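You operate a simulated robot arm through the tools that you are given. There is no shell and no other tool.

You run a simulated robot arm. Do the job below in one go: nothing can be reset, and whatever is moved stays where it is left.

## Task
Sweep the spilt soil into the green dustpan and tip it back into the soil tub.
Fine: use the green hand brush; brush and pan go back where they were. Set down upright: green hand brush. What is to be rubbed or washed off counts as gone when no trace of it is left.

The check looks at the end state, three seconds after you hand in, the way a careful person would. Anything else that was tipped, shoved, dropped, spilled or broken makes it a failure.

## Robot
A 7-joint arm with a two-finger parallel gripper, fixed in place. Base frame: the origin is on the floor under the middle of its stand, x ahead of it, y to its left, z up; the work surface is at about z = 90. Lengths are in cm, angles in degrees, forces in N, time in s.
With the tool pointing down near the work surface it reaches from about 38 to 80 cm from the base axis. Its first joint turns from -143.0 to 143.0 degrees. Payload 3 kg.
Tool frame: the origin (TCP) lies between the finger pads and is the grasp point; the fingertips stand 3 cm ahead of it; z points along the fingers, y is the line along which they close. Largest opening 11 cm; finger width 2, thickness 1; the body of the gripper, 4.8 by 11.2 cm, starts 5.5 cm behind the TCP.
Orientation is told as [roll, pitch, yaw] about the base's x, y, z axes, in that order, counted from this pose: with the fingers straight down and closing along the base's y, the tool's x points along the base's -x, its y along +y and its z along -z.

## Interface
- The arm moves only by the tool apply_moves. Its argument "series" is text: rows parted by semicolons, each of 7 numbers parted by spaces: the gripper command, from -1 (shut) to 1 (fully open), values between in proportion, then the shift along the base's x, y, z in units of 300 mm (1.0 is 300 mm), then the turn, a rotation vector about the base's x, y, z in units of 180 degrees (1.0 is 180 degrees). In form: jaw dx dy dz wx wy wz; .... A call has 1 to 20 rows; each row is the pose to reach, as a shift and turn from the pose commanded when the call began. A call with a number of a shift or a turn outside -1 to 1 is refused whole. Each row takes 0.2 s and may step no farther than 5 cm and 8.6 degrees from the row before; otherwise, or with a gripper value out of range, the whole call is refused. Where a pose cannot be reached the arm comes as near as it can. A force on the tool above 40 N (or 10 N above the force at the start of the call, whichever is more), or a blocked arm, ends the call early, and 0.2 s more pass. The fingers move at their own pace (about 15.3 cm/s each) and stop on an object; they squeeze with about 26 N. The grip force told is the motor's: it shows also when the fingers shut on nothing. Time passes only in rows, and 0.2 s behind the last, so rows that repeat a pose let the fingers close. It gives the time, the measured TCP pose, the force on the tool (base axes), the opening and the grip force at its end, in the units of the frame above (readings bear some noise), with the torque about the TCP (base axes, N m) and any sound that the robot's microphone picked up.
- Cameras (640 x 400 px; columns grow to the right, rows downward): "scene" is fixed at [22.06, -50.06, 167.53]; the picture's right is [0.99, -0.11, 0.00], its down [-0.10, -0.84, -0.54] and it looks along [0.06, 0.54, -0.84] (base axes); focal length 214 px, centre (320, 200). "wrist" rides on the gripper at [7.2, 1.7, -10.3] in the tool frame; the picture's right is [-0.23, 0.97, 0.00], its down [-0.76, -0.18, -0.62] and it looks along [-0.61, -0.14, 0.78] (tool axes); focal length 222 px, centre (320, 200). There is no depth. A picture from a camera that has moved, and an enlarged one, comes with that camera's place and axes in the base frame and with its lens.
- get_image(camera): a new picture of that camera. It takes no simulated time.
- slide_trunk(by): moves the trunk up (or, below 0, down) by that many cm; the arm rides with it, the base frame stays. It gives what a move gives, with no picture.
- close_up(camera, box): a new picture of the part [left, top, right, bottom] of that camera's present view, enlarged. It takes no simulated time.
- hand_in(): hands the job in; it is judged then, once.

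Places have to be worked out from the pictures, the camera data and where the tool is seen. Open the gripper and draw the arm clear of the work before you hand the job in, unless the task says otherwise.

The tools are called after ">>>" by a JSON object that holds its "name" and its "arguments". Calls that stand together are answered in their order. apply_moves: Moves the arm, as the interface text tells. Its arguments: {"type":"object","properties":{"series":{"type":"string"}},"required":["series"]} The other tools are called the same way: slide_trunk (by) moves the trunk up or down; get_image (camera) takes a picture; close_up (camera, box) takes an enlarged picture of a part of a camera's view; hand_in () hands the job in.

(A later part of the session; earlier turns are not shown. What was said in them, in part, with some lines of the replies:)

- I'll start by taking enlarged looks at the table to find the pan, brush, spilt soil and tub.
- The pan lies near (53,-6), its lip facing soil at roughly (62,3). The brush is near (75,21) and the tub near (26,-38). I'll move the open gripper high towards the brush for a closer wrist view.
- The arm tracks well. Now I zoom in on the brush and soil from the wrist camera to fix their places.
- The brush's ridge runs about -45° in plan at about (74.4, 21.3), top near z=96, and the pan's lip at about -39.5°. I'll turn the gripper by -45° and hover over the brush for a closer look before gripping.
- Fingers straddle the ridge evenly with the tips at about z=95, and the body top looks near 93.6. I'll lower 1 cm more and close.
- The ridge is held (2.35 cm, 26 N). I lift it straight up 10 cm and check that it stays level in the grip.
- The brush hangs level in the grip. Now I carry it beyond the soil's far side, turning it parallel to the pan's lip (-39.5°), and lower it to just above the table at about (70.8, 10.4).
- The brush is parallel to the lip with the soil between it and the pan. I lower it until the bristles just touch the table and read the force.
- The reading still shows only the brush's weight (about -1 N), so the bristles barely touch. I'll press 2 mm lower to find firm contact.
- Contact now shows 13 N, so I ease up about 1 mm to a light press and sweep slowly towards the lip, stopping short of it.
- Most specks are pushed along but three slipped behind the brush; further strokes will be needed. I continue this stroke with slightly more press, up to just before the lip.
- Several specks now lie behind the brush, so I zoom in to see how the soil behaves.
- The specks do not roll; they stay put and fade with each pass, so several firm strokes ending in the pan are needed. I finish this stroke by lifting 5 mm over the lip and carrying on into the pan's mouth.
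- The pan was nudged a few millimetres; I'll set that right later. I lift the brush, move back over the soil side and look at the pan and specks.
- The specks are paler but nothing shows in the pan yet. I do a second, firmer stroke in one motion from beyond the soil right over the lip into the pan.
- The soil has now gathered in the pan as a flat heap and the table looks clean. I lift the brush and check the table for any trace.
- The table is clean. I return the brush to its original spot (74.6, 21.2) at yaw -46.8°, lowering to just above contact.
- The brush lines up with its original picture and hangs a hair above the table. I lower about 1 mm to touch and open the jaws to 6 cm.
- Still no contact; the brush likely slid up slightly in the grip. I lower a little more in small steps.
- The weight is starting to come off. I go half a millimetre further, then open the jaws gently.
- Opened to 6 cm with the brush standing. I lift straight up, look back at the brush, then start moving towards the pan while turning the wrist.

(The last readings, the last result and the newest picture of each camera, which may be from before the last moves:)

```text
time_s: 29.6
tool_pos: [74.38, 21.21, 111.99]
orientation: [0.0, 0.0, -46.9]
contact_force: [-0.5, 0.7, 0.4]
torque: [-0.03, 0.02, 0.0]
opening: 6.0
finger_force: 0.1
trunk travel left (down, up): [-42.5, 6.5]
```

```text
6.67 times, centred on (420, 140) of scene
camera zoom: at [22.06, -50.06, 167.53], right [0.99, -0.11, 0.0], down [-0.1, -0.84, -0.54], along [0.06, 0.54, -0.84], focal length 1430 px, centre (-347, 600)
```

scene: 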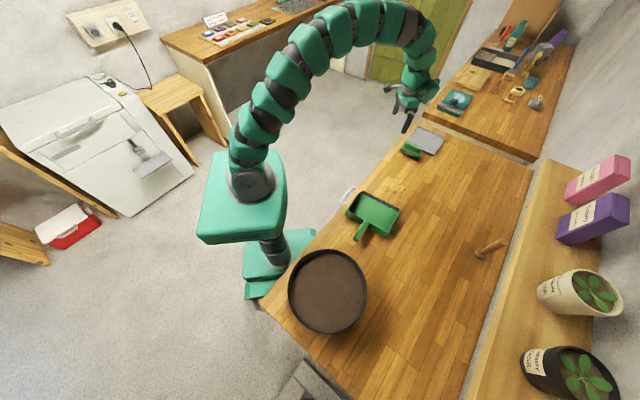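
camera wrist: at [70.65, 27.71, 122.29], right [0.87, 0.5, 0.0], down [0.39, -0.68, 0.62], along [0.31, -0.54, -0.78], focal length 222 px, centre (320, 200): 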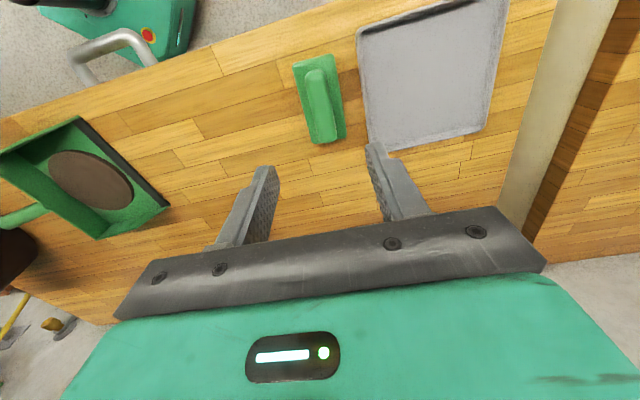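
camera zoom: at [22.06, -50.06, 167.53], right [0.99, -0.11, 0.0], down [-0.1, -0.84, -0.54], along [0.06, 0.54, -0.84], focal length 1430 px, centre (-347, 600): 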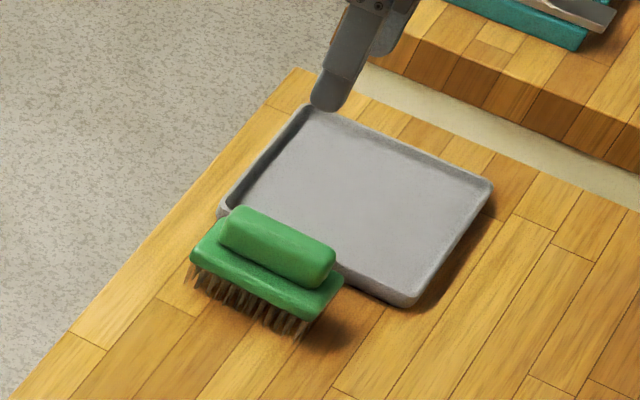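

The brush stands exactly where it was. Now I travel to above and behind the pan's handle, turning the wrist to yaw +50.5° so the camera looks along the handle into the pan.

>>> {"name": "apply_moves", "arguments": {"series": "0.3 -0.09 -0.109 0 0 0 0.045; 0.3 -0.181 -0.218 0 0 0 0.09; 0.3 -0.272 -0.327 0 0 0 0.135; 0.3 -0.362 -0.436 0 0 0 0.18; 0.3 -0.453 -0.545 0 0 0 0.225; 0.3 -0.543 -0.653 0 0 0 0.27; 0.3 -0.543 -0.653 0 0 0 0.27"}}

>>> {"name": "apply_moves", "arguments": {"series": "0.3 -0.09 -0.109 0 0 0 0.045; 0.3 -0.181 -0.218 0 0 0 0.09; 0.3 -0.272 -0.327 0 0 0 0.135; 0.3 -0.362 -0.436 0 0 0 0.18; 0.3 -0.453 -0.545 0 0 0 0.225; 0.3 -0.543 -0.653 0 0 0 0.2706; 0.3 -0.543 -0.653 0 0 0 0.2706; 0.3 -0.543 -0.653 0 0 0 0.2706"}}

>>> {"name": "get_image", "arguments": {"camera": "wrist"}}

>>> {"name": "get_image", "arguments": {"camera": "scene"}}

```text
time_s: 31.2
tool_pos: [58.27, 1.54, 112.18]
orientation: [0.0, 0.1, 1.9]
contact_force: [0.0, -0.2, 0.4]
torque: [-0.03, -0.03, 0.0]
opening: 7.13
finger_force: 0.0
trunk travel left (down, up): [-42.5, 6.5]
```

```text
time_s: 33.0
tool_pos: [42.02, -17.94, 112.07]
orientation: [0.0, 0.0, 50.5]
contact_force: [0.2, 0.2, 1.2]
torque: [0.0, 0.01, 0.03]
opening: 7.15
finger_force: 0.0
trunk travel left (down, up): [-42.5, 6.5]
```

```text
taken
camera wrist: at [36.03, -22.35, 122.46], right [-0.61, 0.79, 0.0], down [0.62, 0.48, 0.62], along [0.49, 0.38, -0.78], focal length 222 px, centre (320, 200)
```

wrist: 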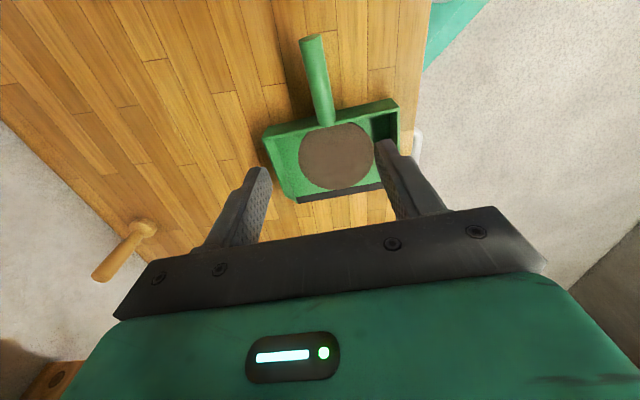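

```text
taken
```

scene: 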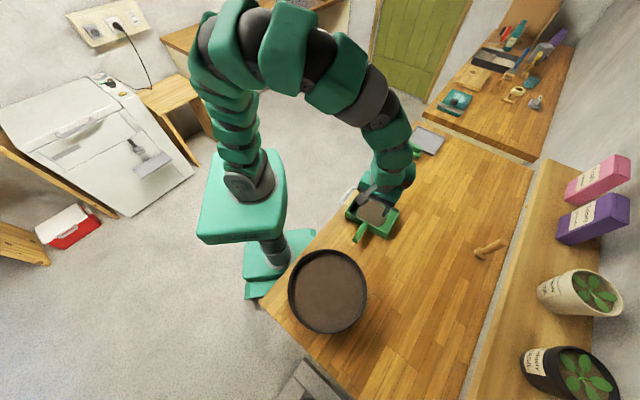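

>>> {"name": "close_up", "arguments": {"camera": "wrist", "box": [240, 20, 440, 220]}}

>>> {"name": "close_up", "arguments": {"camera": "scene", "box": [335, 185, 415, 245]}}

```text
2.00 times, centred on (340, 120) of wrist
camera zoom: at [36.03, -22.35, 122.46], right [-0.61, 0.79, 0.0], down [0.62, 0.48, 0.62], along [0.49, 0.38, -0.78], focal length 444 px, centre (280, 360)
```

zoom: 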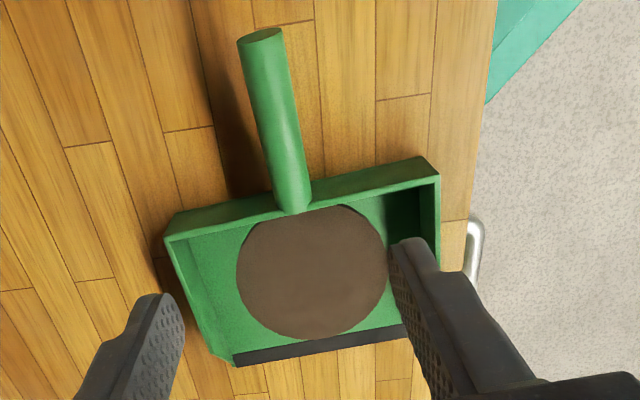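

```text
6.67 times, centred on (375, 215) of scene
camera zoom: at [22.06, -50.06, 167.53], right [0.99, -0.11, 0.0], down [-0.1, -0.84, -0.54], along [0.06, 0.54, -0.84], focal length 1430 px, centre (-47, 100)
```

zoom: 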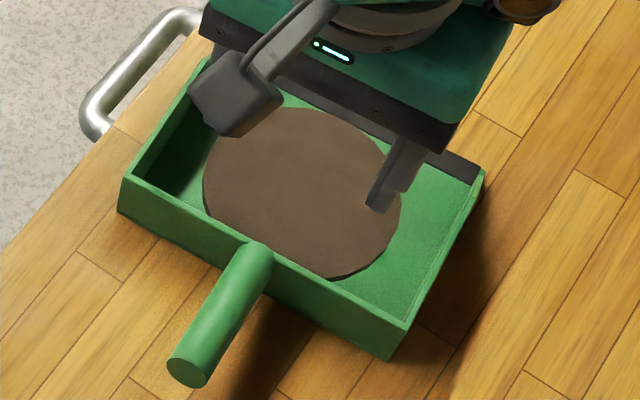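

The handle runs from about (43.4,-15.5,94.5) to (37.6,-22.3,95.2), about 2.7 cm thick, and the back wall is 5 cm high. Before touching the pan I rehearse the tipping pose with the empty gripper high above the tub, to see that the arm can reach it.

>>> {"name": "apply_moves", "arguments": {"series": "0.3 -0.053 -0.067 0.043 0 0 0; 0.3 -0.107 -0.133 0.087 -0.032 0.0265 0; 0.3 -0.16 -0.2 0.13 -0.064 0.053 0; 0.3 -0.213 -0.267 0.173 -0.0965 0.0795 0; 0.3 -0.267 -0.333 0.217 -0.1287 0.106 0; 0.3 -0.32 -0.4 0.26 -0.161 0.1325 0; 0.3 -0.373 -0.467 0.303 -0.193 0.159 0; 0.3 -0.427 -0.533 0.347 -0.225 0.1855 0; 0.3 -0.48 -0.6 0.39 -0.257 0.212 0; 0.3 -0.533 -0.667 0.433 -0.2895 0.2385 0; 0.3 -0.533 -0.667 0.433 -0.3217 0.265 0; 0.3 -0.533 -0.667 0.433 -0.3217 0.265 0; 0.3 -0.533 -0.667 0.433 -0.3217 0.265 0"}}

>>> {"name": "get_image", "arguments": {"camera": "scene"}}

>>> {"name": "get_image", "arguments": {"camera": "wrist"}}

```text
time_s: 35.8
tool_pos: [25.76, -37.96, 125.12]
orientation: [-0.1, 75.1, 50.4]
contact_force: [0.2, -0.2, 0.1]
torque: [-0.01, -0.02, -0.02]
opening: 7.16
finger_force: 0.1
trunk travel left (down, up): [-42.5, 6.5]
```

```text
taken
```

scene: 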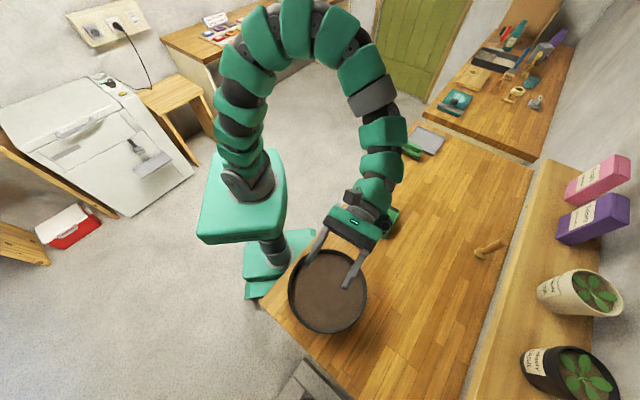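

```text
taken
camera wrist: at [29.59, -30.51, 134.81], right [-0.71, 0.66, -0.22], down [0.64, 0.5, -0.58], along [-0.27, -0.55, -0.79], focal length 222 px, centre (320, 200)
```

wrist: 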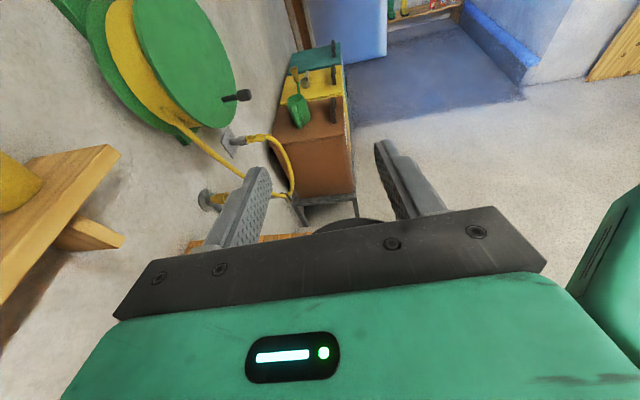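

The arm reaches the 75° tip easily. I test another 30° of tip here so I know how far I can empty the pan.

>>> {"name": "apply_moves", "arguments": {"series": "0.3 0 0 0 -0.032 0.0265 0; 0.3 0 0 0 -0.064 0.053 0; 0.3 0 0 0 -0.0965 0.0795 0; 0.3 0 0 0 -0.1287 0.106 0; 0.3 0 0 0 -0.1287 0.106 0; 0.3 0 0 0 -0.1287 0.106 0"}}

>>> {"name": "get_image", "arguments": {"camera": "scene"}}

```text
time_s: 37.2
tool_pos: [25.9, -37.98, 125.14]
orientation: [-180.0, 74.9, -129.5]
contact_force: [-0.5, 0.0, -0.3]
torque: [0.0, -0.01, 0.02]
opening: 7.15
finger_force: 0.1
trunk travel left (down, up): [-42.5, 6.5]
```

```text
taken
```

scene: 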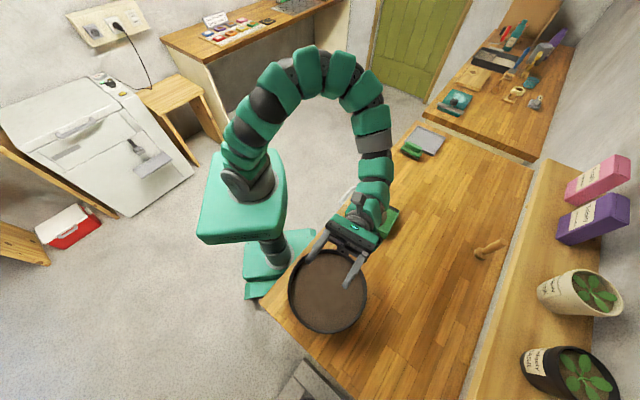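

It also reaches 105°. Now I turn the tool back down beside the tub and look into it, to fix its place and rim height.

>>> {"name": "apply_moves", "arguments": {"series": "0.3 -0.019 -0.018 0.007 0.0322 -0.0265 0; 0.3 -0.038 -0.036 0.014 0.0643 -0.053 0; 0.3 -0.057 -0.054 0.021 0.0965 -0.0795 0; 0.3 -0.076 -0.072 0.028 0.1287 -0.106 0; 0.3 -0.095 -0.09 0.035 0.1608 -0.1325 0; 0.3 -0.114 -0.107 0.043 0.193 -0.159 0; 0.3 -0.133 -0.125 0.05 0.2252 -0.1855 0; 0.3 -0.152 -0.143 0.057 0.2573 -0.212 0; 0.3 -0.171 -0.161 0.064 0.2895 -0.2385 0; 0.3 -0.19 -0.179 0.071 0.3217 -0.265 0; 0.3 -0.21 -0.197 0.079 0.3538 -0.2915 0; 0.3 -0.229 -0.215 0.086 0.386 -0.318 0; 0.3 -0.248 -0.233 0.093 0.4182 -0.3445 0; 0.3 -0.267 -0.25 0.1 0.4503 -0.371 0; 0.3 -0.267 -0.25 0.1 0.4503 -0.371 0; 0.3 -0.267 -0.25 0.1 0.4503 -0.371 0"}}

>>> {"name": "get_image", "arguments": {"camera": "wrist"}}

>>> {"name": "get_image", "arguments": {"camera": "scene"}}

```text
time_s: 40.6
tool_pos: [18.05, -45.61, 127.98]
orientation: [0.1, 0.0, 50.5]
contact_force: [0.1, -0.8, 0.0]
torque: [0.01, 0.05, -0.01]
opening: 7.17
finger_force: 0.1
trunk travel left (down, up): [-42.5, 6.5]
```

```text
taken
camera wrist: at [11.92, -49.95, 138.4], right [-0.61, 0.79, 0.0], down [0.62, 0.47, 0.62], along [0.5, 0.38, -0.78], focal length 222 px, centre (320, 200)
```

wrist: 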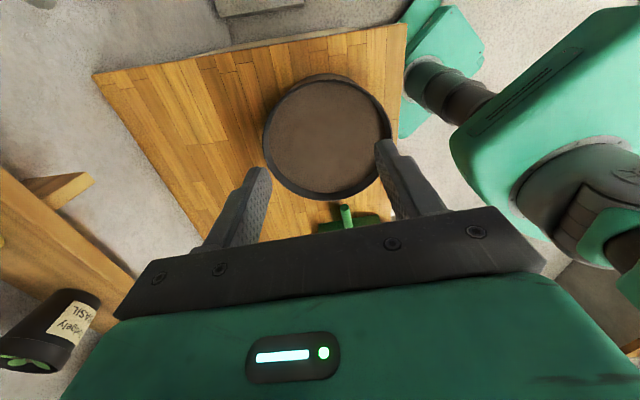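

```text
taken
```

scene: 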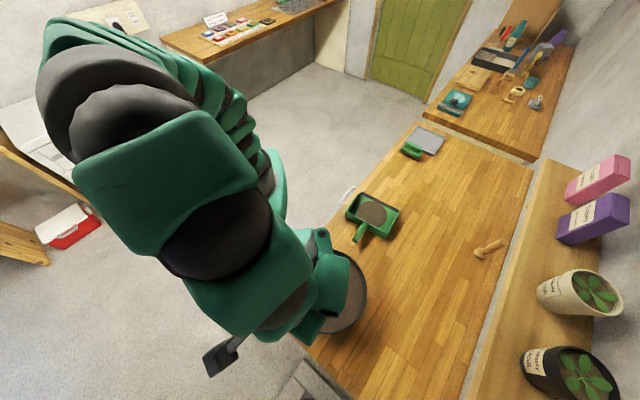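

The tub is centred near (25.6,-37.9), rim about 6–8 cm above the table, radius about 12.5 cm. Now I go back above the pan's handle, about 2.5 cm behind the back wall, and check alignment before lowering.

>>> {"name": "apply_moves", "arguments": {"series": "0.3 0.08 0.095 -0.03 0 0 0; 0.3 0.16 0.19 -0.08 0 0 0; 0.3 0.239 0.282 -0.15 0 0 0; 0.3 0.318 0.375 -0.22 0 0 0; 0.3 0.397 0.468 -0.3 0 0 0; 0.3 0.476 0.561 -0.38 0 0 0; 0.3 0.555 0.654 -0.46 0 0 0; 0.3 0.634 0.747 -0.54 0 0 0; 0.3 0.713 0.842 -0.62 0 0 0; 0.3 0.793 0.936 -0.7 0 0 0; 0.3 0.793 0.936 -0.83 0 0 0; 0.3 0.793 0.936 -0.9 0 0 0; 0.3 0.793 0.936 -0.9 0 0 0"}}

>>> {"name": "get_image", "arguments": {"camera": "wrist"}}

>>> {"name": "close_up", "arguments": {"camera": "scene", "box": [335, 185, 415, 245]}}

```text
time_s: 43.4
tool_pos: [41.78, -17.63, 100.88]
orientation: [0.0, 0.0, 50.4]
contact_force: [0.5, -0.8, 0.0]
torque: [0.0, 0.0, 0.0]
opening: 7.17
finger_force: 0.1
trunk travel left (down, up): [-42.5, 6.5]
```

```text
taken
camera wrist: at [35.86, -22.05, 111.23], right [-0.61, 0.8, 0.0], down [0.62, 0.47, 0.62], along [0.5, 0.38, -0.78], focal length 222 px, centre (320, 200)
```

wrist: 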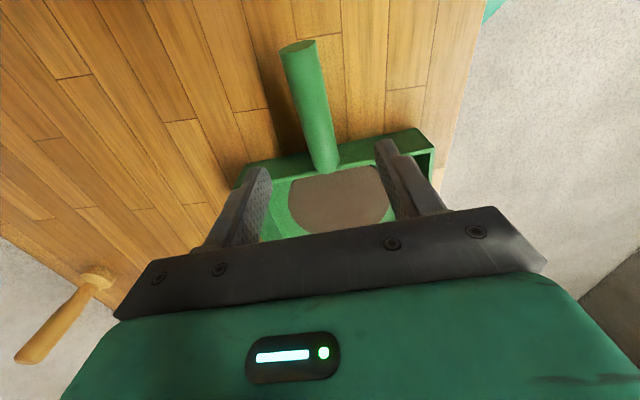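

```text
6.67 times, centred on (375, 215) of scene
camera zoom: at [22.06, -50.06, 167.53], right [0.99, -0.11, 0.0], down [-0.1, -0.84, -0.54], along [0.06, 0.54, -0.84], focal length 1430 px, centre (-47, 100)
```

zoom: 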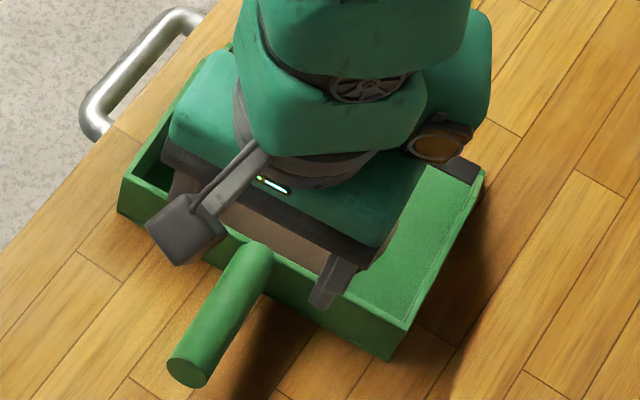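

The fingers straddle the handle squarely with safe clearance to the back wall. I shift 0.7 cm nearer to the wall, lower so the pads sit at the handle's middle (z≈94.8), and close.

>>> {"name": "apply_moves", "arguments": {"series": "0.3 0.015 0.017 -0.05 0 0 0; 0.3 0.015 0.017 -0.12 0 0 0; 0.3 0.015 0.017 -0.18 0 0 0; 0.3 0.015 0.017 -0.206 0 0 0; 0.3 0.015 0.017 -0.206 0 0 0; 0 0.015 0.017 -0.206 0 0 0; -0.3 0.015 0.017 -0.206 0 0 0; -1 0.015 0.017 -0.206 0 0 0; -1 0.015 0.017 -0.206 0 0 0; -1 0.015 0.017 -0.206 0 0 0"}}

>>> {"name": "get_image", "arguments": {"camera": "wrist"}}

>>> {"name": "close_up", "arguments": {"camera": "scene", "box": [335, 185, 415, 245]}}

```text
time_s: 45.6
tool_pos: [42.3, -16.93, 94.83]
orientation: [0.1, 0.0, 50.5]
contact_force: [1.1, -0.5, 1.0]
torque: [0.1, -0.16, -0.12]
opening: 2.32
finger_force: 26.1
trunk travel left (down, up): [-42.5, 6.5]
```

```text
taken
camera wrist: at [36.29, -21.33, 105.19], right [-0.61, 0.8, 0.0], down [0.62, 0.47, 0.62], along [0.5, 0.38, -0.78], focal length 222 px, centre (320, 200)
```

wrist: 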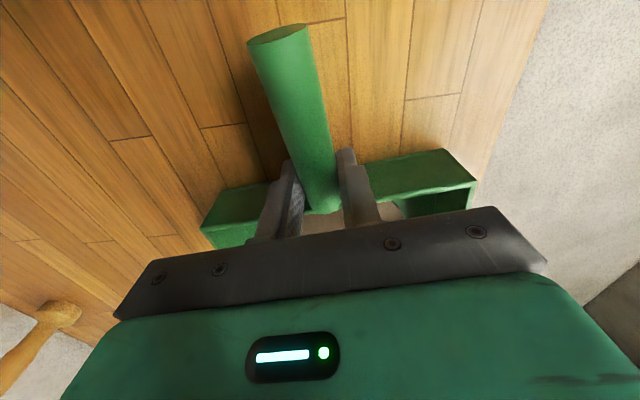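

```text
6.67 times, centred on (375, 215) of scene
camera zoom: at [22.06, -50.06, 167.53], right [0.99, -0.11, 0.0], down [-0.1, -0.84, -0.54], along [0.06, 0.54, -0.84], focal length 1430 px, centre (-47, 100)
```

zoom: 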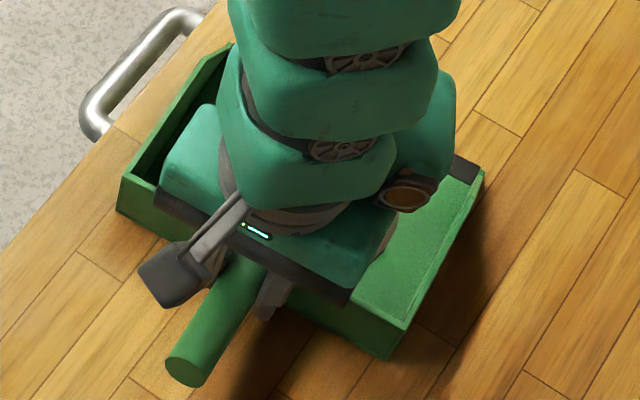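

The handle is gripped (2.32 cm, 26 N). I lift just 1.5 cm and check whether the pan stays level or sags at the lip.

>>> {"name": "apply_moves", "arguments": {"series": "-1 0 0 0.01 0 0 0; -1 0 0 0.03 0 0 0; -1 0 0 0.05 0 0 0; -1 0 0 0.05 0 0 0; -1 0 0 0.05 0 0 0"}}

>>> {"name": "get_image", "arguments": {"camera": "wrist"}}

>>> {"name": "close_up", "arguments": {"camera": "scene", "box": [335, 185, 415, 245]}}

```text
time_s: 46.8
tool_pos: [42.14, -16.91, 96.32]
orientation: [0.1, 0.1, 50.5]
contact_force: [0.5, -0.1, -2.4]
torque: [-0.14, 0.08, -0.01]
opening: 2.34
finger_force: 25.9
trunk travel left (down, up): [-42.5, 6.5]
```

```text
taken
camera wrist: at [36.19, -21.33, 106.63], right [-0.61, 0.79, 0.0], down [0.62, 0.47, 0.62], along [0.49, 0.38, -0.78], focal length 222 px, centre (320, 200)
```

wrist: 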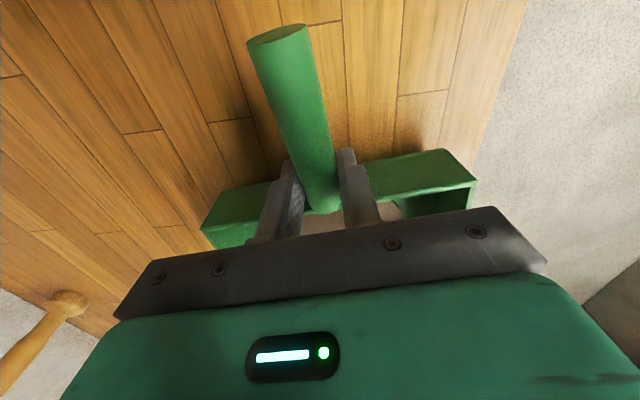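

```text
6.67 times, centred on (375, 215) of scene
camera zoom: at [22.06, -50.06, 167.53], right [0.99, -0.11, 0.0], down [-0.1, -0.84, -0.54], along [0.06, 0.54, -0.84], focal length 1430 px, centre (-47, 100)
```

zoom: 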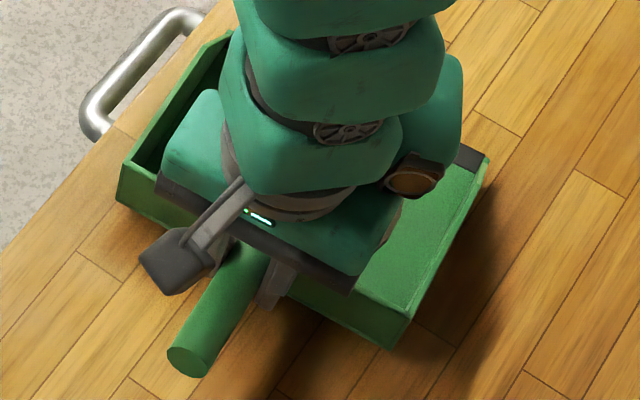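

The pan (about 2.4 N) rises level with no sag. I lift it higher and carry it level towards the tub, first half of the way.

>>> {"name": "apply_moves", "arguments": {"series": "-1 0 0 0.07 0 0 0; -1 0 0 0.17 0 0 0; -1 0 0 0.28 0 0 0; -1 0 0 0.39 0 0 0; -1 0 0 0.467 0 0 0; -1 -0.04 -0.05 0.48 0 0 0; -1 -0.1 -0.124 0.48 0 0 0; -1 -0.17 -0.211 0.48 0 0 0; -1 -0.24 -0.298 0.48 0 0 0; -1 -0.31 -0.385 0.48 0 0 0; -1 -0.38 -0.472 0.48 0 0 0; -1 -0.43 -0.534 0.48 0 0 0; -1 -0.458 -0.5687 0.48 0 0 0; -1 -0.458 -0.5687 0.48 0 0 0"}}

>>> {"name": "get_image", "arguments": {"camera": "wrist"}}

>>> {"name": "get_image", "arguments": {"camera": "scene"}}

```text
time_s: 49.8
tool_pos: [28.36, -33.89, 110.81]
orientation: [0.0, 0.2, 50.5]
contact_force: [0.3, 1.0, -2.4]
torque: [-0.13, 0.11, 0.0]
opening: 2.34
finger_force: 25.8
trunk travel left (down, up): [-42.5, 6.5]
```

```text
taken
camera wrist: at [22.41, -38.33, 121.1], right [-0.61, 0.8, 0.0], down [0.62, 0.47, 0.62], along [0.49, 0.38, -0.78], focal length 222 px, centre (320, 200)
```

wrist: 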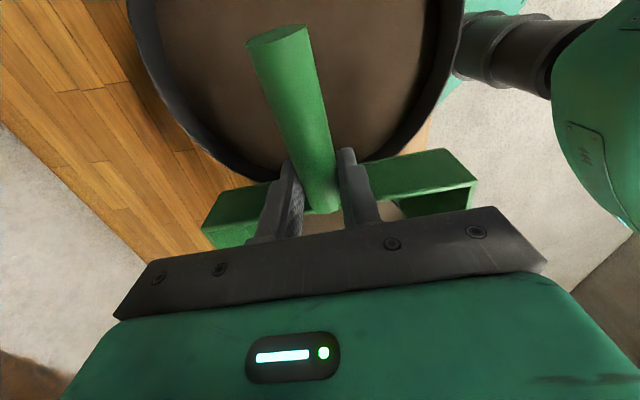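

```text
taken
```

scene: 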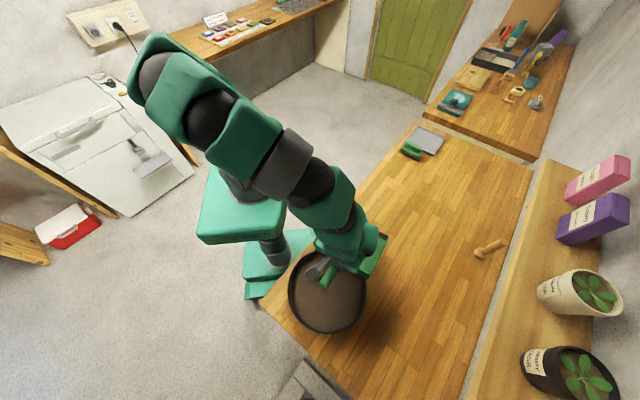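

The pan stays level over the tub. I carry on the second half so that its lip ends over the tub's centre.

>>> {"name": "apply_moves", "arguments": {"series": "-1 -0.03 -0.037 0 0 0 0; -1 -0.09 -0.112 0 0 0 0; -1 -0.16 -0.199 0 0 0 0; -1 -0.23 -0.286 0 0 0 0; -1 -0.3 -0.373 0 0 0 0; -1 -0.37 -0.46 0 0 0 0; -1 -0.43 -0.534 0 0 0 0; -1 -0.458 -0.5687 0 0 0 0; -1 -0.458 -0.5687 0 0 0 0"}}

>>> {"name": "get_image", "arguments": {"camera": "wrist"}}

>>> {"name": "get_image", "arguments": {"camera": "scene"}}

```text
time_s: 51.8
tool_pos: [14.69, -51.09, 110.69]
orientation: [0.1, 0.0, 50.5]
contact_force: [0.6, 0.4, -2.7]
torque: [-0.12, 0.12, 0.01]
opening: 2.31
finger_force: 26.2
trunk travel left (down, up): [-42.5, 6.5]
```

```text
taken
camera wrist: at [8.61, -55.57, 121.06], right [-0.61, 0.79, 0.0], down [0.62, 0.48, 0.62], along [0.5, 0.38, -0.78], focal length 222 px, centre (320, 200)
```

wrist: 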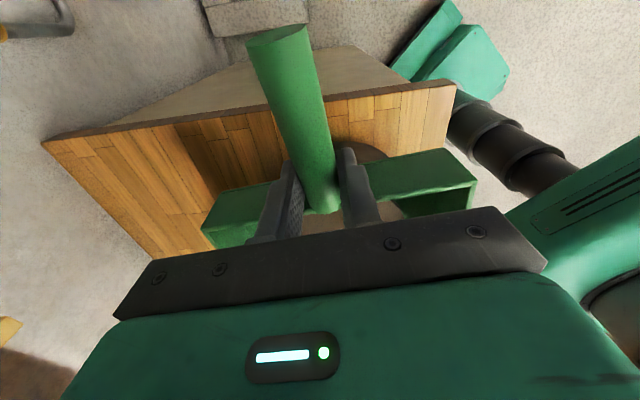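

```text
taken
```

scene: 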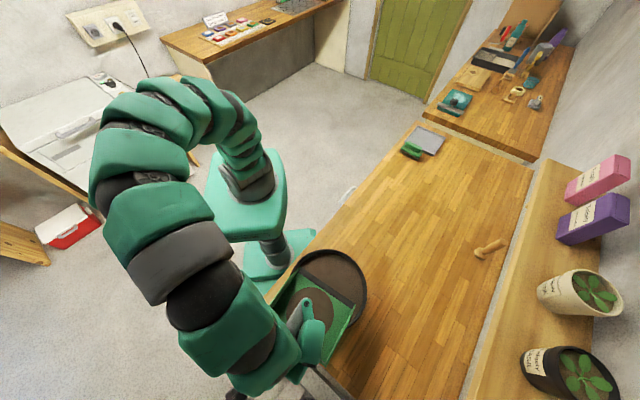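

>>> {"name": "close_up", "arguments": {"camera": "scene", "box": [260, 230, 400, 350]}}

```text
3.33 times, centred on (330, 290) of scene
camera zoom: at [22.06, -50.06, 167.53], right [0.99, -0.11, 0.0], down [-0.1, -0.84, -0.54], along [0.06, 0.54, -0.84], focal length 715 px, centre (287, -100)
```

zoom: 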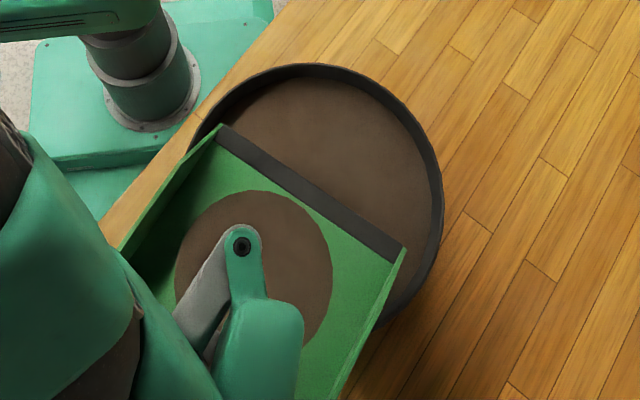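

The lip sits over the tub's centre (about (25.4,-38.4), 8–10 cm above the rim). I now tip the pan about its lip to 75°, keeping the lip over the tub's middle while lowering it slightly.

>>> {"name": "apply_moves", "arguments": {"series": "-1 0.0161 0.0196 0.04 -0.0322 0.0265 0; -1 0.0382 0.0463 0.0767 -0.0643 0.053 0; -1 0.0657 0.0798 0.1067 -0.0965 0.0795 0; -1 0.0982 0.1191 0.1633 -0.1287 0.106 0; -1 0.135 0.1639 0.2133 -0.1608 0.1325 0; -1 0.176 0.2136 0.2533 -0.193 0.159 0; -1 0.2201 0.2671 0.2883 -0.2252 0.1855 0; -1 0.2665 0.3234 0.3133 -0.2573 0.212 0; -1 0.3146 0.3818 0.3267 -0.2895 0.2385 0; -1 0.3634 0.441 0.3313 -0.3217 0.265 0; -1 0.3634 0.441 0.3313 -0.3217 0.265 0; -1 0.3634 0.441 0.3313 -0.3217 0.265 0; -1 0.3634 0.441 0.3313 -0.3217 0.265 0"}}

>>> {"name": "get_image", "arguments": {"camera": "scene"}}

>>> {"name": "close_up", "arguments": {"camera": "scene", "box": [260, 210, 420, 350]}}

>>> {"name": "get_image", "arguments": {"camera": "wrist"}}

```text
time_s: 54.6
tool_pos: [25.57, -37.76, 120.78]
orientation: [-0.1, 75.1, 50.4]
contact_force: [0.4, 0.3, -1.3]
torque: [0.03, 0.02, 0.01]
opening: 2.34
finger_force: 26.1
trunk travel left (down, up): [-42.5, 6.5]
```

```text
taken
```

scene: 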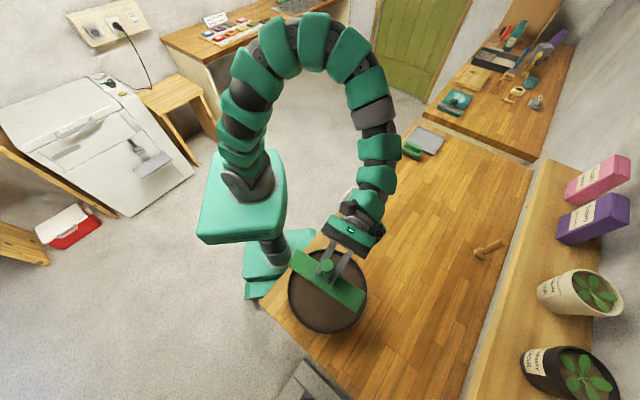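

```text
2.86 times, centred on (340, 280) of scene
camera zoom: at [22.06, -50.06, 167.53], right [0.99, -0.11, 0.0], down [-0.1, -0.84, -0.54], along [0.06, 0.54, -0.84], focal length 613 px, centre (263, -29)
```

zoom: 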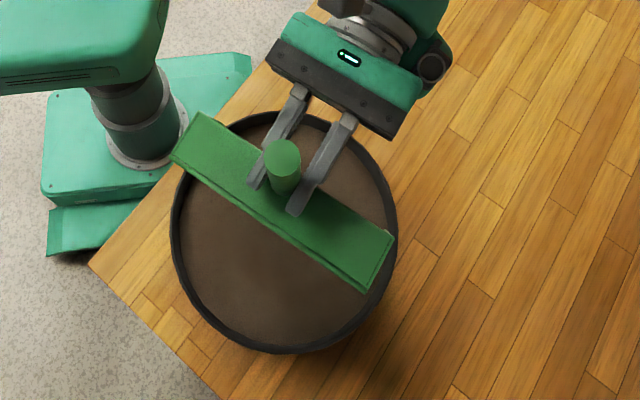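

```text
taken
camera wrist: at [29.34, -30.28, 130.46], right [-0.71, 0.66, -0.22], down [0.65, 0.5, -0.58], along [-0.27, -0.55, -0.79], focal length 222 px, centre (320, 200)
```

wrist: 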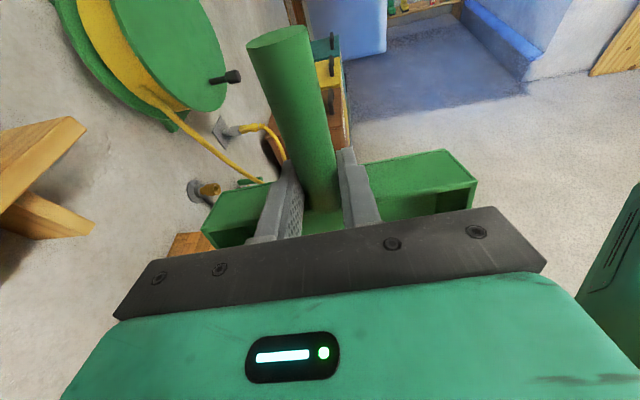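

The weight on the tool fell from about 2.6 to 1.3 N, so the soil has slid out. I tip a bit further (to 97.5°) and hold to make sure the pan is fully empty.

>>> {"name": "apply_moves", "arguments": {"series": "-1 0.0488 0.0592 -0.006 -0.0322 0.0265 0; -1 0.0967 0.1173 -0.0213 -0.0643 0.053 0; -1 0.1429 0.1734 -0.0467 -0.0965 0.0795 0; -1 0.1429 0.1734 -0.0467 -0.0965 0.0795 0; -1 0.1429 0.1734 -0.0467 -0.0965 0.0795 0; -1 0.1429 0.1734 -0.03 -0.0965 0.0795 0; -1 0.1429 0.1734 -0.0467 -0.0965 0.0795 0; -1 0.1429 0.1734 -0.0467 -0.0965 0.0795 0"}}

>>> {"name": "close_up", "arguments": {"camera": "scene", "box": [260, 210, 420, 350]}}

```text
time_s: 56.4
tool_pos: [29.9, -32.61, 119.41]
orientation: [180.0, 82.4, -129.5]
contact_force: [-0.6, -0.2, -1.6]
torque: [0.05, -0.04, -0.03]
opening: 2.29
finger_force: 25.8
trunk travel left (down, up): [-42.5, 6.5]
```

```text
2.86 times, centred on (340, 280) of scene
camera zoom: at [22.06, -50.06, 167.53], right [0.99, -0.11, 0.0], down [-0.1, -0.84, -0.54], along [0.06, 0.54, -0.84], focal length 613 px, centre (263, -29)
```

zoom: 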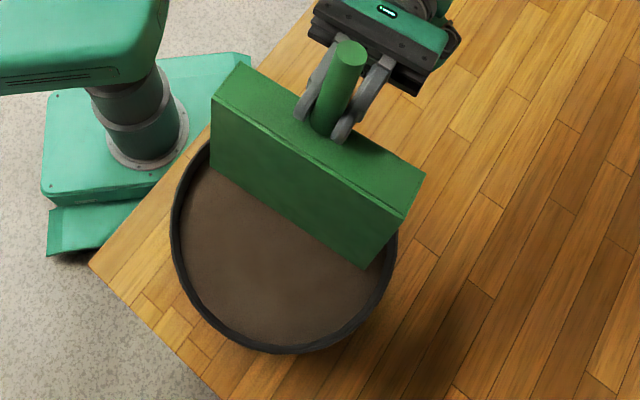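

The pan hangs over the tub with nothing spilt around it. I now turn it back level while carrying it up and back towards its place, staying well above the tub's rim.

>>> {"name": "apply_moves", "arguments": {"series": "-1 0 0 0.03 0.0322 -0.0265 0; -1 0 0 0.06 0.0643 -0.053 0; -1 0.0126 0.0162 0.08 0.0965 -0.0795 0; -1 0.0337 0.0432 0.08 0.1287 -0.106 0; -1 0.0632 0.081 0.08 0.1608 -0.1325 0; -1 0.1053 0.1349 0.07 0.193 -0.159 0; -1 0.1516 0.1943 0.05 0.2252 -0.1855 0; -1 0.2021 0.2591 0 0.2573 -0.212 0; -1 0.2526 0.3238 -0.05 0.2895 -0.2385 0; -1 0.3031 0.3886 -0.1 0.3217 -0.265 0; -1 0.3494 0.448 -0.16 0.3538 -0.2915 0; -1 0.3915 0.5019 -0.22 0.386 -0.318 0; -1 0.421 0.5397 -0.28 0.4182 -0.3445 0; -1 0.421 0.5397 -0.28 0.4182 -0.3445 0; -1 0.421 0.5397 -0.28 0.4182 -0.3445 0"}}

>>> {"name": "get_image", "arguments": {"camera": "wrist"}}

>>> {"name": "get_image", "arguments": {"camera": "scene"}}

>>> {"name": "close_up", "arguments": {"camera": "scene", "box": [335, 140, 455, 240]}}

>>> {"name": "close_up", "arguments": {"camera": "scene", "box": [250, 220, 410, 370]}}

```text
time_s: 59.6
tool_pos: [42.57, -16.42, 110.95]
orientation: [0.0, 0.0, 50.6]
contact_force: [0.1, 0.0, -2.0]
torque: [-0.07, 0.1, 0.0]
opening: 2.31
finger_force: 25.8
trunk travel left (down, up): [-42.5, 6.5]
```

```text
taken
camera wrist: at [36.69, -20.82, 121.22], right [-0.61, 0.8, 0.0], down [0.62, 0.47, 0.62], along [0.5, 0.38, -0.78], focal length 222 px, centre (320, 200)
```

wrist: 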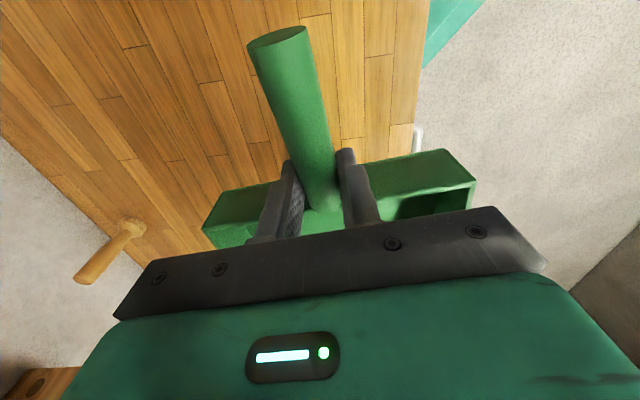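

```text
taken
```

scene: 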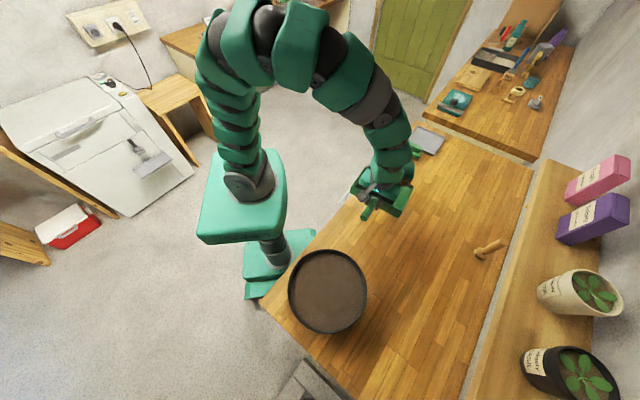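

```text
4.00 times, centred on (395, 190) of scene
camera zoom: at [22.06, -50.06, 167.53], right [0.99, -0.11, 0.0], down [-0.1, -0.84, -0.54], along [0.06, 0.54, -0.84], focal length 858 px, centre (20, 240)
```

zoom: 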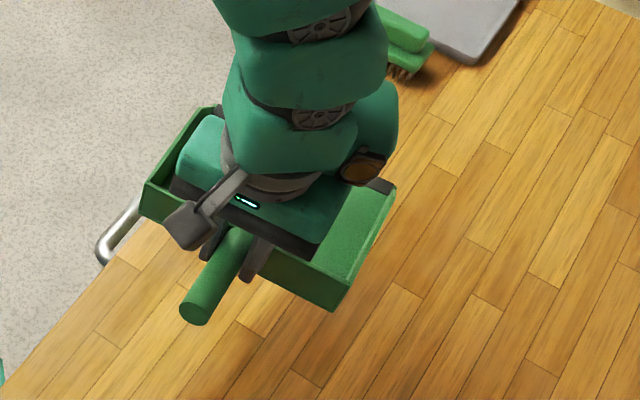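

```text
2.67 times, centred on (330, 295) of scene
camera zoom: at [22.06, -50.06, 167.53], right [0.99, -0.11, 0.0], down [-0.1, -0.84, -0.54], along [0.06, 0.54, -0.84], focal length 572 px, centre (293, -53)
```

zoom: 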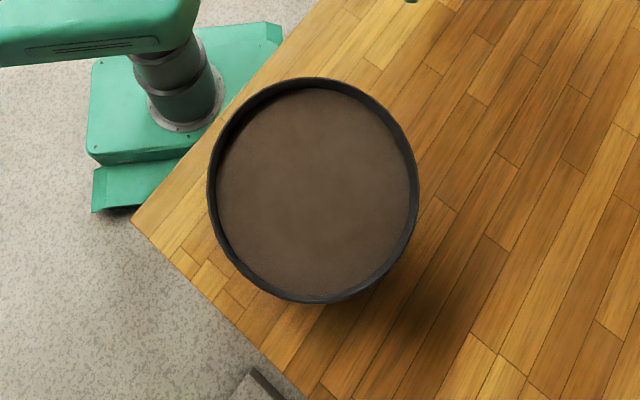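

The tub is unchanged outside, nothing spilt, and the pan is empty and level. I lower it to just above the table at its original spot and compare with the first picture.

>>> {"name": "apply_moves", "arguments": {"series": "-1 0 0 -0.1 0 0 0; -1 0 0 -0.22 0 0 0; -1 0 0 -0.34 0 0 0; -1 0 0 -0.44 0 0 0; -1 0 0 -0.5 0 0 0; -1 0 0 -0.525 0 0 0; -1 0 0 -0.525 0 0 0; -1 0 0 -0.525 0 0 0"}}

>>> {"name": "close_up", "arguments": {"camera": "scene", "box": [335, 140, 455, 240]}}

>>> {"name": "close_up", "arguments": {"camera": "scene", "box": [320, 110, 480, 260]}}

```text
time_s: 61.4
tool_pos: [42.57, -16.26, 95.13]
orientation: [0.0, 0.0, 50.5]
contact_force: [-0.2, -0.7, -1.6]
torque: [-0.11, 0.11, 0.0]
opening: 2.33
finger_force: 26.1
trunk travel left (down, up): [-42.5, 6.5]
```

```text
4.00 times, centred on (395, 190) of scene
camera zoom: at [22.06, -50.06, 167.53], right [0.99, -0.11, 0.0], down [-0.1, -0.84, -0.54], along [0.06, 0.54, -0.84], focal length 858 px, centre (20, 240)
```

zoom: 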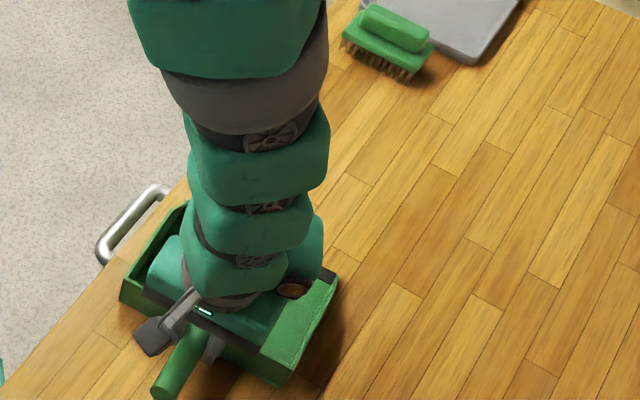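

```text
2.67 times, centred on (400, 185) of scene
camera zoom: at [22.06, -50.06, 167.53], right [0.99, -0.11, 0.0], down [-0.1, -0.84, -0.54], along [0.06, 0.54, -0.84], focal length 572 px, centre (107, 240)
```

zoom: 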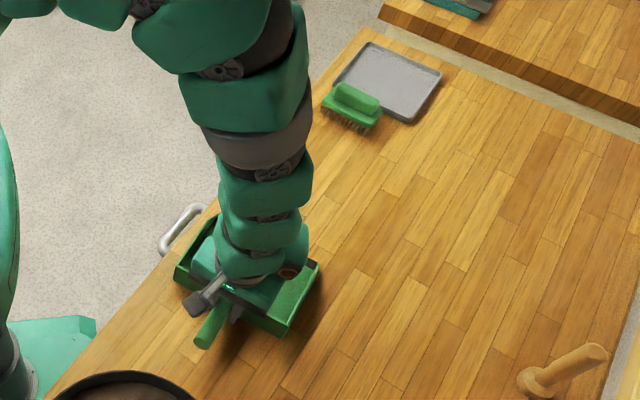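

The pan overlays its first position to within 2–4 mm. I nudge it (+0.3, -0.2) cm while still clear and lower it to touch the table.

>>> {"name": "apply_moves", "arguments": {"series": "-1 0.01 -0.0057 0 0 0 0; -1 0.01 -0.0057 -0.005 0 0 0; -1 0.01 -0.0057 -0.009 0 0 0; -1 0.01 -0.0057 -0.011 0 0 0; -1 0.01 -0.0057 -0.011 0 0 0"}}

```text
time_s: 62.6
tool_pos: [42.91, -16.67, 94.85]
orientation: [-0.1, 0.1, 50.5]
contact_force: [2.0, -1.9, 20.0]
torque: [0.13, -0.2, 0.01]
opening: 2.34
finger_force: 26.3
trunk travel left (down, up): [-42.5, 6.5]
```

The pan is on the table with 20 N of press, so I ease up 1–2 mm before opening.

>>> {"name": "apply_moves", "arguments": {"series": "-1 0 0 0.003 0 0 0; -1 0 0 0.004 0 0 0; -1 0 0 0.004 0 0 0"}}

```text
time_s: 63.4
tool_pos: [42.68, -16.41, 94.91]
orientation: [0.0, 0.1, 50.5]
contact_force: [1.2, -1.9, 4.5]
torque: [0.02, -0.07, -0.02]
opening: 2.35
finger_force: 26.3
trunk travel left (down, up): [-42.5, 6.5]
```

Only 4.5 N now. I open the jaws gently to about 7 cm and then rise straight up.

>>> {"name": "apply_moves", "arguments": {"series": "-0.4 0 0 0 0 0 0; 0 0 0 0 0 0 0; 0.3 0 0 0 0 0 0; 0.3 0 0 0 0 0 0; 0.3 0 0 0.05 0 0 0; 0.3 0 0 0.15 0 0 0; 0.3 0 0 0.28 0 0 0; 0.3 0 0 0.42 0 0 0; 0.3 0 0 0.56 0 0 0; 0.3 0 0 0.56 0 0 0"}}

>>> {"name": "get_image", "arguments": {"camera": "wrist"}}

>>> {"name": "get_image", "arguments": {"camera": "scene"}}

```text
time_s: 65.6
tool_pos: [42.7, -16.47, 111.68]
orientation: [0.0, 0.0, 50.6]
contact_force: [-0.2, 0.7, -0.1]
torque: [-0.01, 0.03, 0.02]
opening: 7.15
finger_force: 0.1
trunk travel left (down, up): [-42.5, 6.5]
```

```text
taken
camera wrist: at [36.72, -20.92, 122.02], right [-0.61, 0.79, 0.0], down [0.62, 0.47, 0.62], along [0.5, 0.38, -0.78], focal length 222 px, centre (320, 200)
```

wrist: 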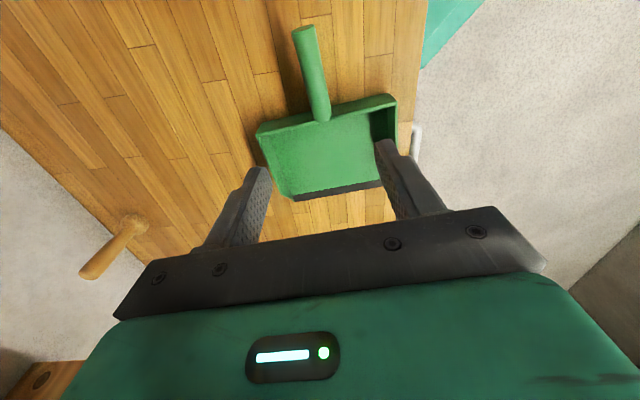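

```text
taken
```

scene: 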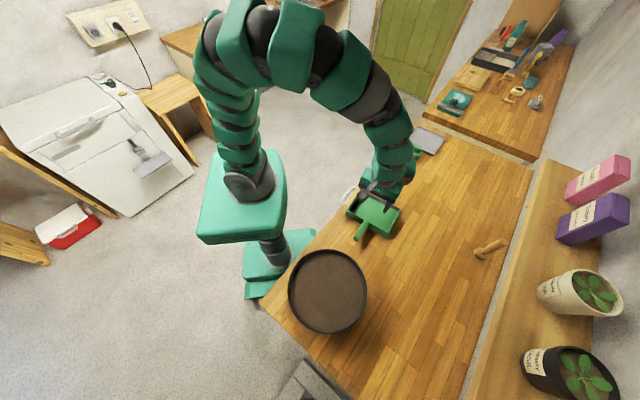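

The pan is empty and standing where it was. I draw the arm up and clear, back near its starting pose with the gripper open, and check everything.

>>> {"name": "apply_moves", "arguments": {"series": "0.3 0 0 0.12 0 0 0; 0.5 0 0 0.26 0 0 -0.03; 1 0.02 0.06 0.4 0 0 -0.07; 1 0.05 0.13 0.52 0 0 -0.11; 1 0.09 0.22 0.62 0 0 -0.15; 1 0.12 0.32 0.72 0 0 -0.19; 1 0.15 0.42 0.8 0 0 -0.23; 1 0.19 0.53 0.86 0 0 -0.26; 1 0.22 0.63 0.89 0 0 -0.28; 1 0.233 0.667 0.89 0 0 -0.28; 1 0.233 0.667 0.89 0 0 -0.28"}}

>>> {"name": "get_image", "arguments": {"camera": "scene"}}

>>> {"name": "close_up", "arguments": {"camera": "scene", "box": [320, 110, 480, 260]}}

>>> {"name": "close_up", "arguments": {"camera": "scene", "box": [335, 140, 455, 240]}}

>>> {"name": "get_image", "arguments": {"camera": "wrist"}}

```text
time_s: 68.0
tool_pos: [50.0, 3.47, 138.35]
orientation: [0.0, 0.1, 0.2]
contact_force: [0.3, 0.4, 1.3]
torque: [0.0, -0.01, -0.02]
opening: 11.0
finger_force: 0.1
trunk travel left (down, up): [-42.5, 6.5]
```

```text
taken
```

scene: 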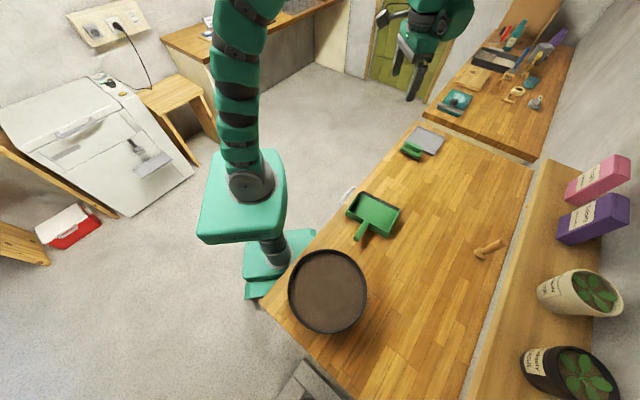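

```text
2.67 times, centred on (400, 185) of scene
camera zoom: at [22.06, -50.06, 167.53], right [0.99, -0.11, 0.0], down [-0.1, -0.84, -0.54], along [0.06, 0.54, -0.84], focal length 572 px, centre (107, 240)
```

zoom: 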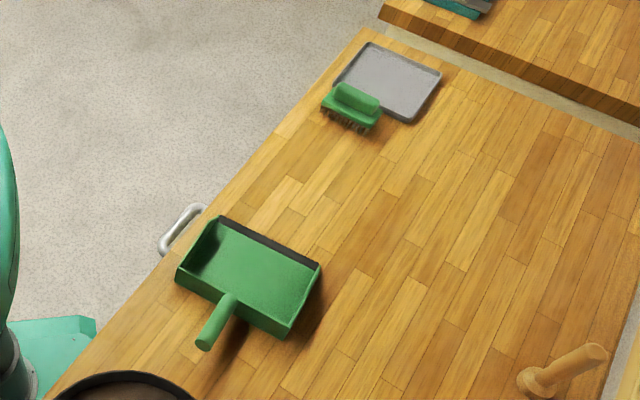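

```text
4.00 times, centred on (395, 190) of scene
camera zoom: at [22.06, -50.06, 167.53], right [0.99, -0.11, 0.0], down [-0.1, -0.84, -0.54], along [0.06, 0.54, -0.84], focal length 858 px, centre (20, 240)
```

zoom: 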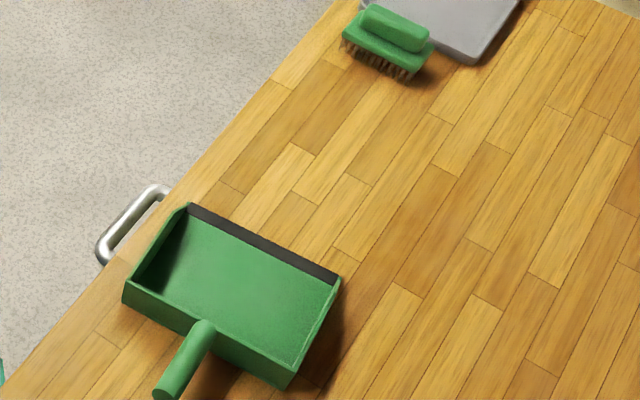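

```text
taken
camera wrist: at [42.56, 5.3, 148.67], right [0.23, 0.97, 0.0], down [0.76, -0.18, 0.62], along [0.61, -0.14, -0.78], focal length 222 px, centre (320, 200)
```

wrist: 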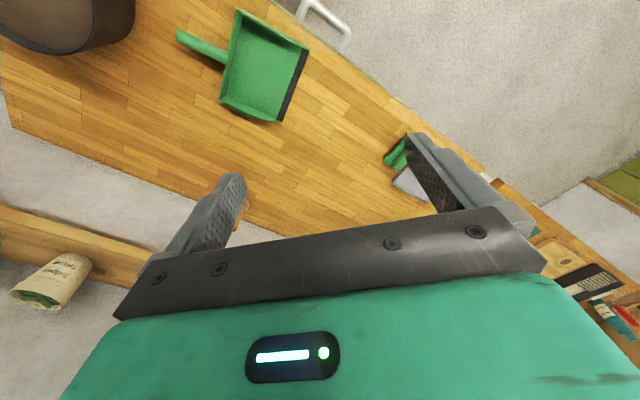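

Pan and brush overlay their first positions. I take a last strongly enlarged look for any trace of soil on the table, in the pan and around the tub.

>>> {"name": "close_up", "arguments": {"camera": "wrist", "box": [270, 70, 400, 160]}}

>>> {"name": "close_up", "arguments": {"camera": "scene", "box": [375, 155, 435, 205]}}

>>> {"name": "close_up", "arguments": {"camera": "scene", "box": [340, 185, 410, 245]}}

>>> {"name": "close_up", "arguments": {"camera": "scene", "box": [260, 230, 400, 360]}}

>>> {"name": "close_up", "arguments": {"camera": "scene", "box": [395, 120, 455, 170]}}

```text
4.44 times, centred on (335, 115) of wrist
camera zoom: at [42.56, 5.3, 148.67], right [0.23, 0.97, 0.0], down [0.76, -0.18, 0.62], along [0.61, -0.14, -0.78], focal length 987 px, centre (253, 578)
```

zoom: 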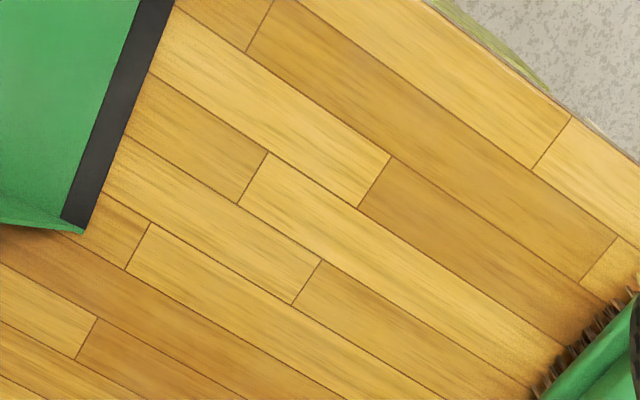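

```text
8.00 times, centred on (405, 180) of scene
camera zoom: at [22.06, -50.06, 167.53], right [0.99, -0.11, 0.0], down [-0.1, -0.84, -0.54], along [0.06, 0.54, -0.84], focal length 1716 px, centre (-360, 360)
```

zoom: 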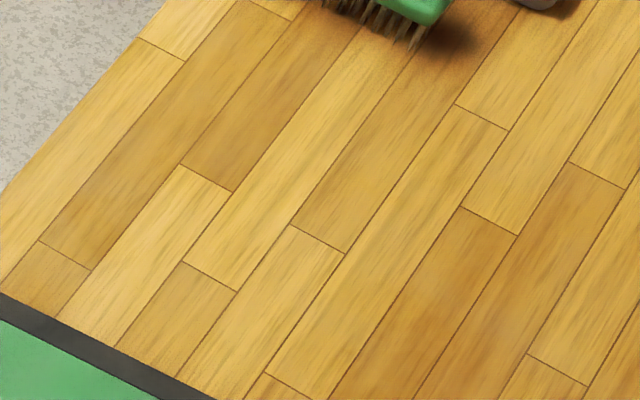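

```text
6.67 times, centred on (375, 215) of scene
camera zoom: at [22.06, -50.06, 167.53], right [0.99, -0.11, 0.0], down [-0.1, -0.84, -0.54], along [0.06, 0.54, -0.84], focal length 1430 px, centre (-47, 100)
```

zoom: 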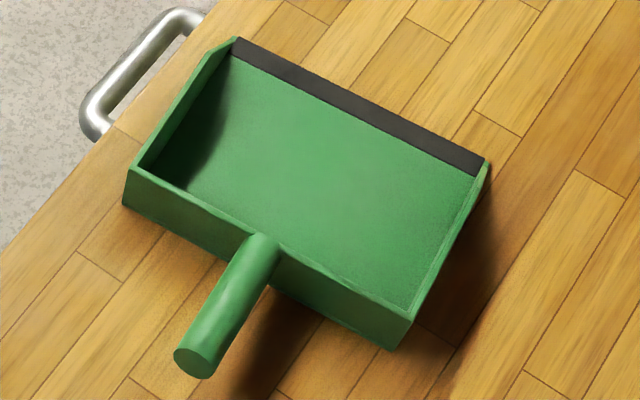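

```text
3.08 times, centred on (330, 295) of scene
camera zoom: at [22.06, -50.06, 167.53], right [0.99, -0.11, 0.0], down [-0.1, -0.84, -0.54], along [0.06, 0.54, -0.84], focal length 660 px, centre (289, -92)
```

zoom: 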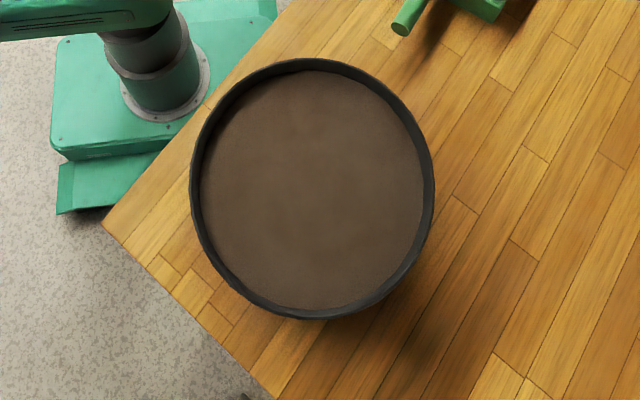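

```text
8.00 times, centred on (425, 145) of scene
camera zoom: at [22.06, -50.06, 167.53], right [0.99, -0.11, 0.0], down [-0.1, -0.84, -0.54], along [0.06, 0.54, -0.84], focal length 1716 px, centre (-520, 640)
```

zoom: 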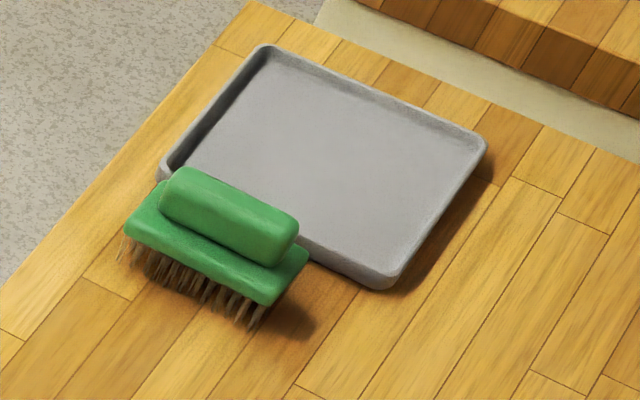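

The table and pan show no trace of soil and the soil is back in the tub. Brush (upright) and pan are in their first places, and the arm is clear with the gripper open, so I hand in.

>>> {"name": "hand_in", "arguments": {}}

```text
The job is handed in.
```

I swept the spilt soil into the green dustpan and tipped it back into the soil tub. The last enlarged pictures show no trace of soil on the table, in the pan or around the tub.

- **Brush:** it stands upright in its original spot beside the tray.
- **Pan:** an early brush stroke pushed it about half a centimetre. I set it back down, and it matches its first position in the pictures to within a few millimetres.
- **Arm:** it is back at its starting pose, clear of the work, with the gripper open.

The job is handed in, and the hand-in gave no verdict.
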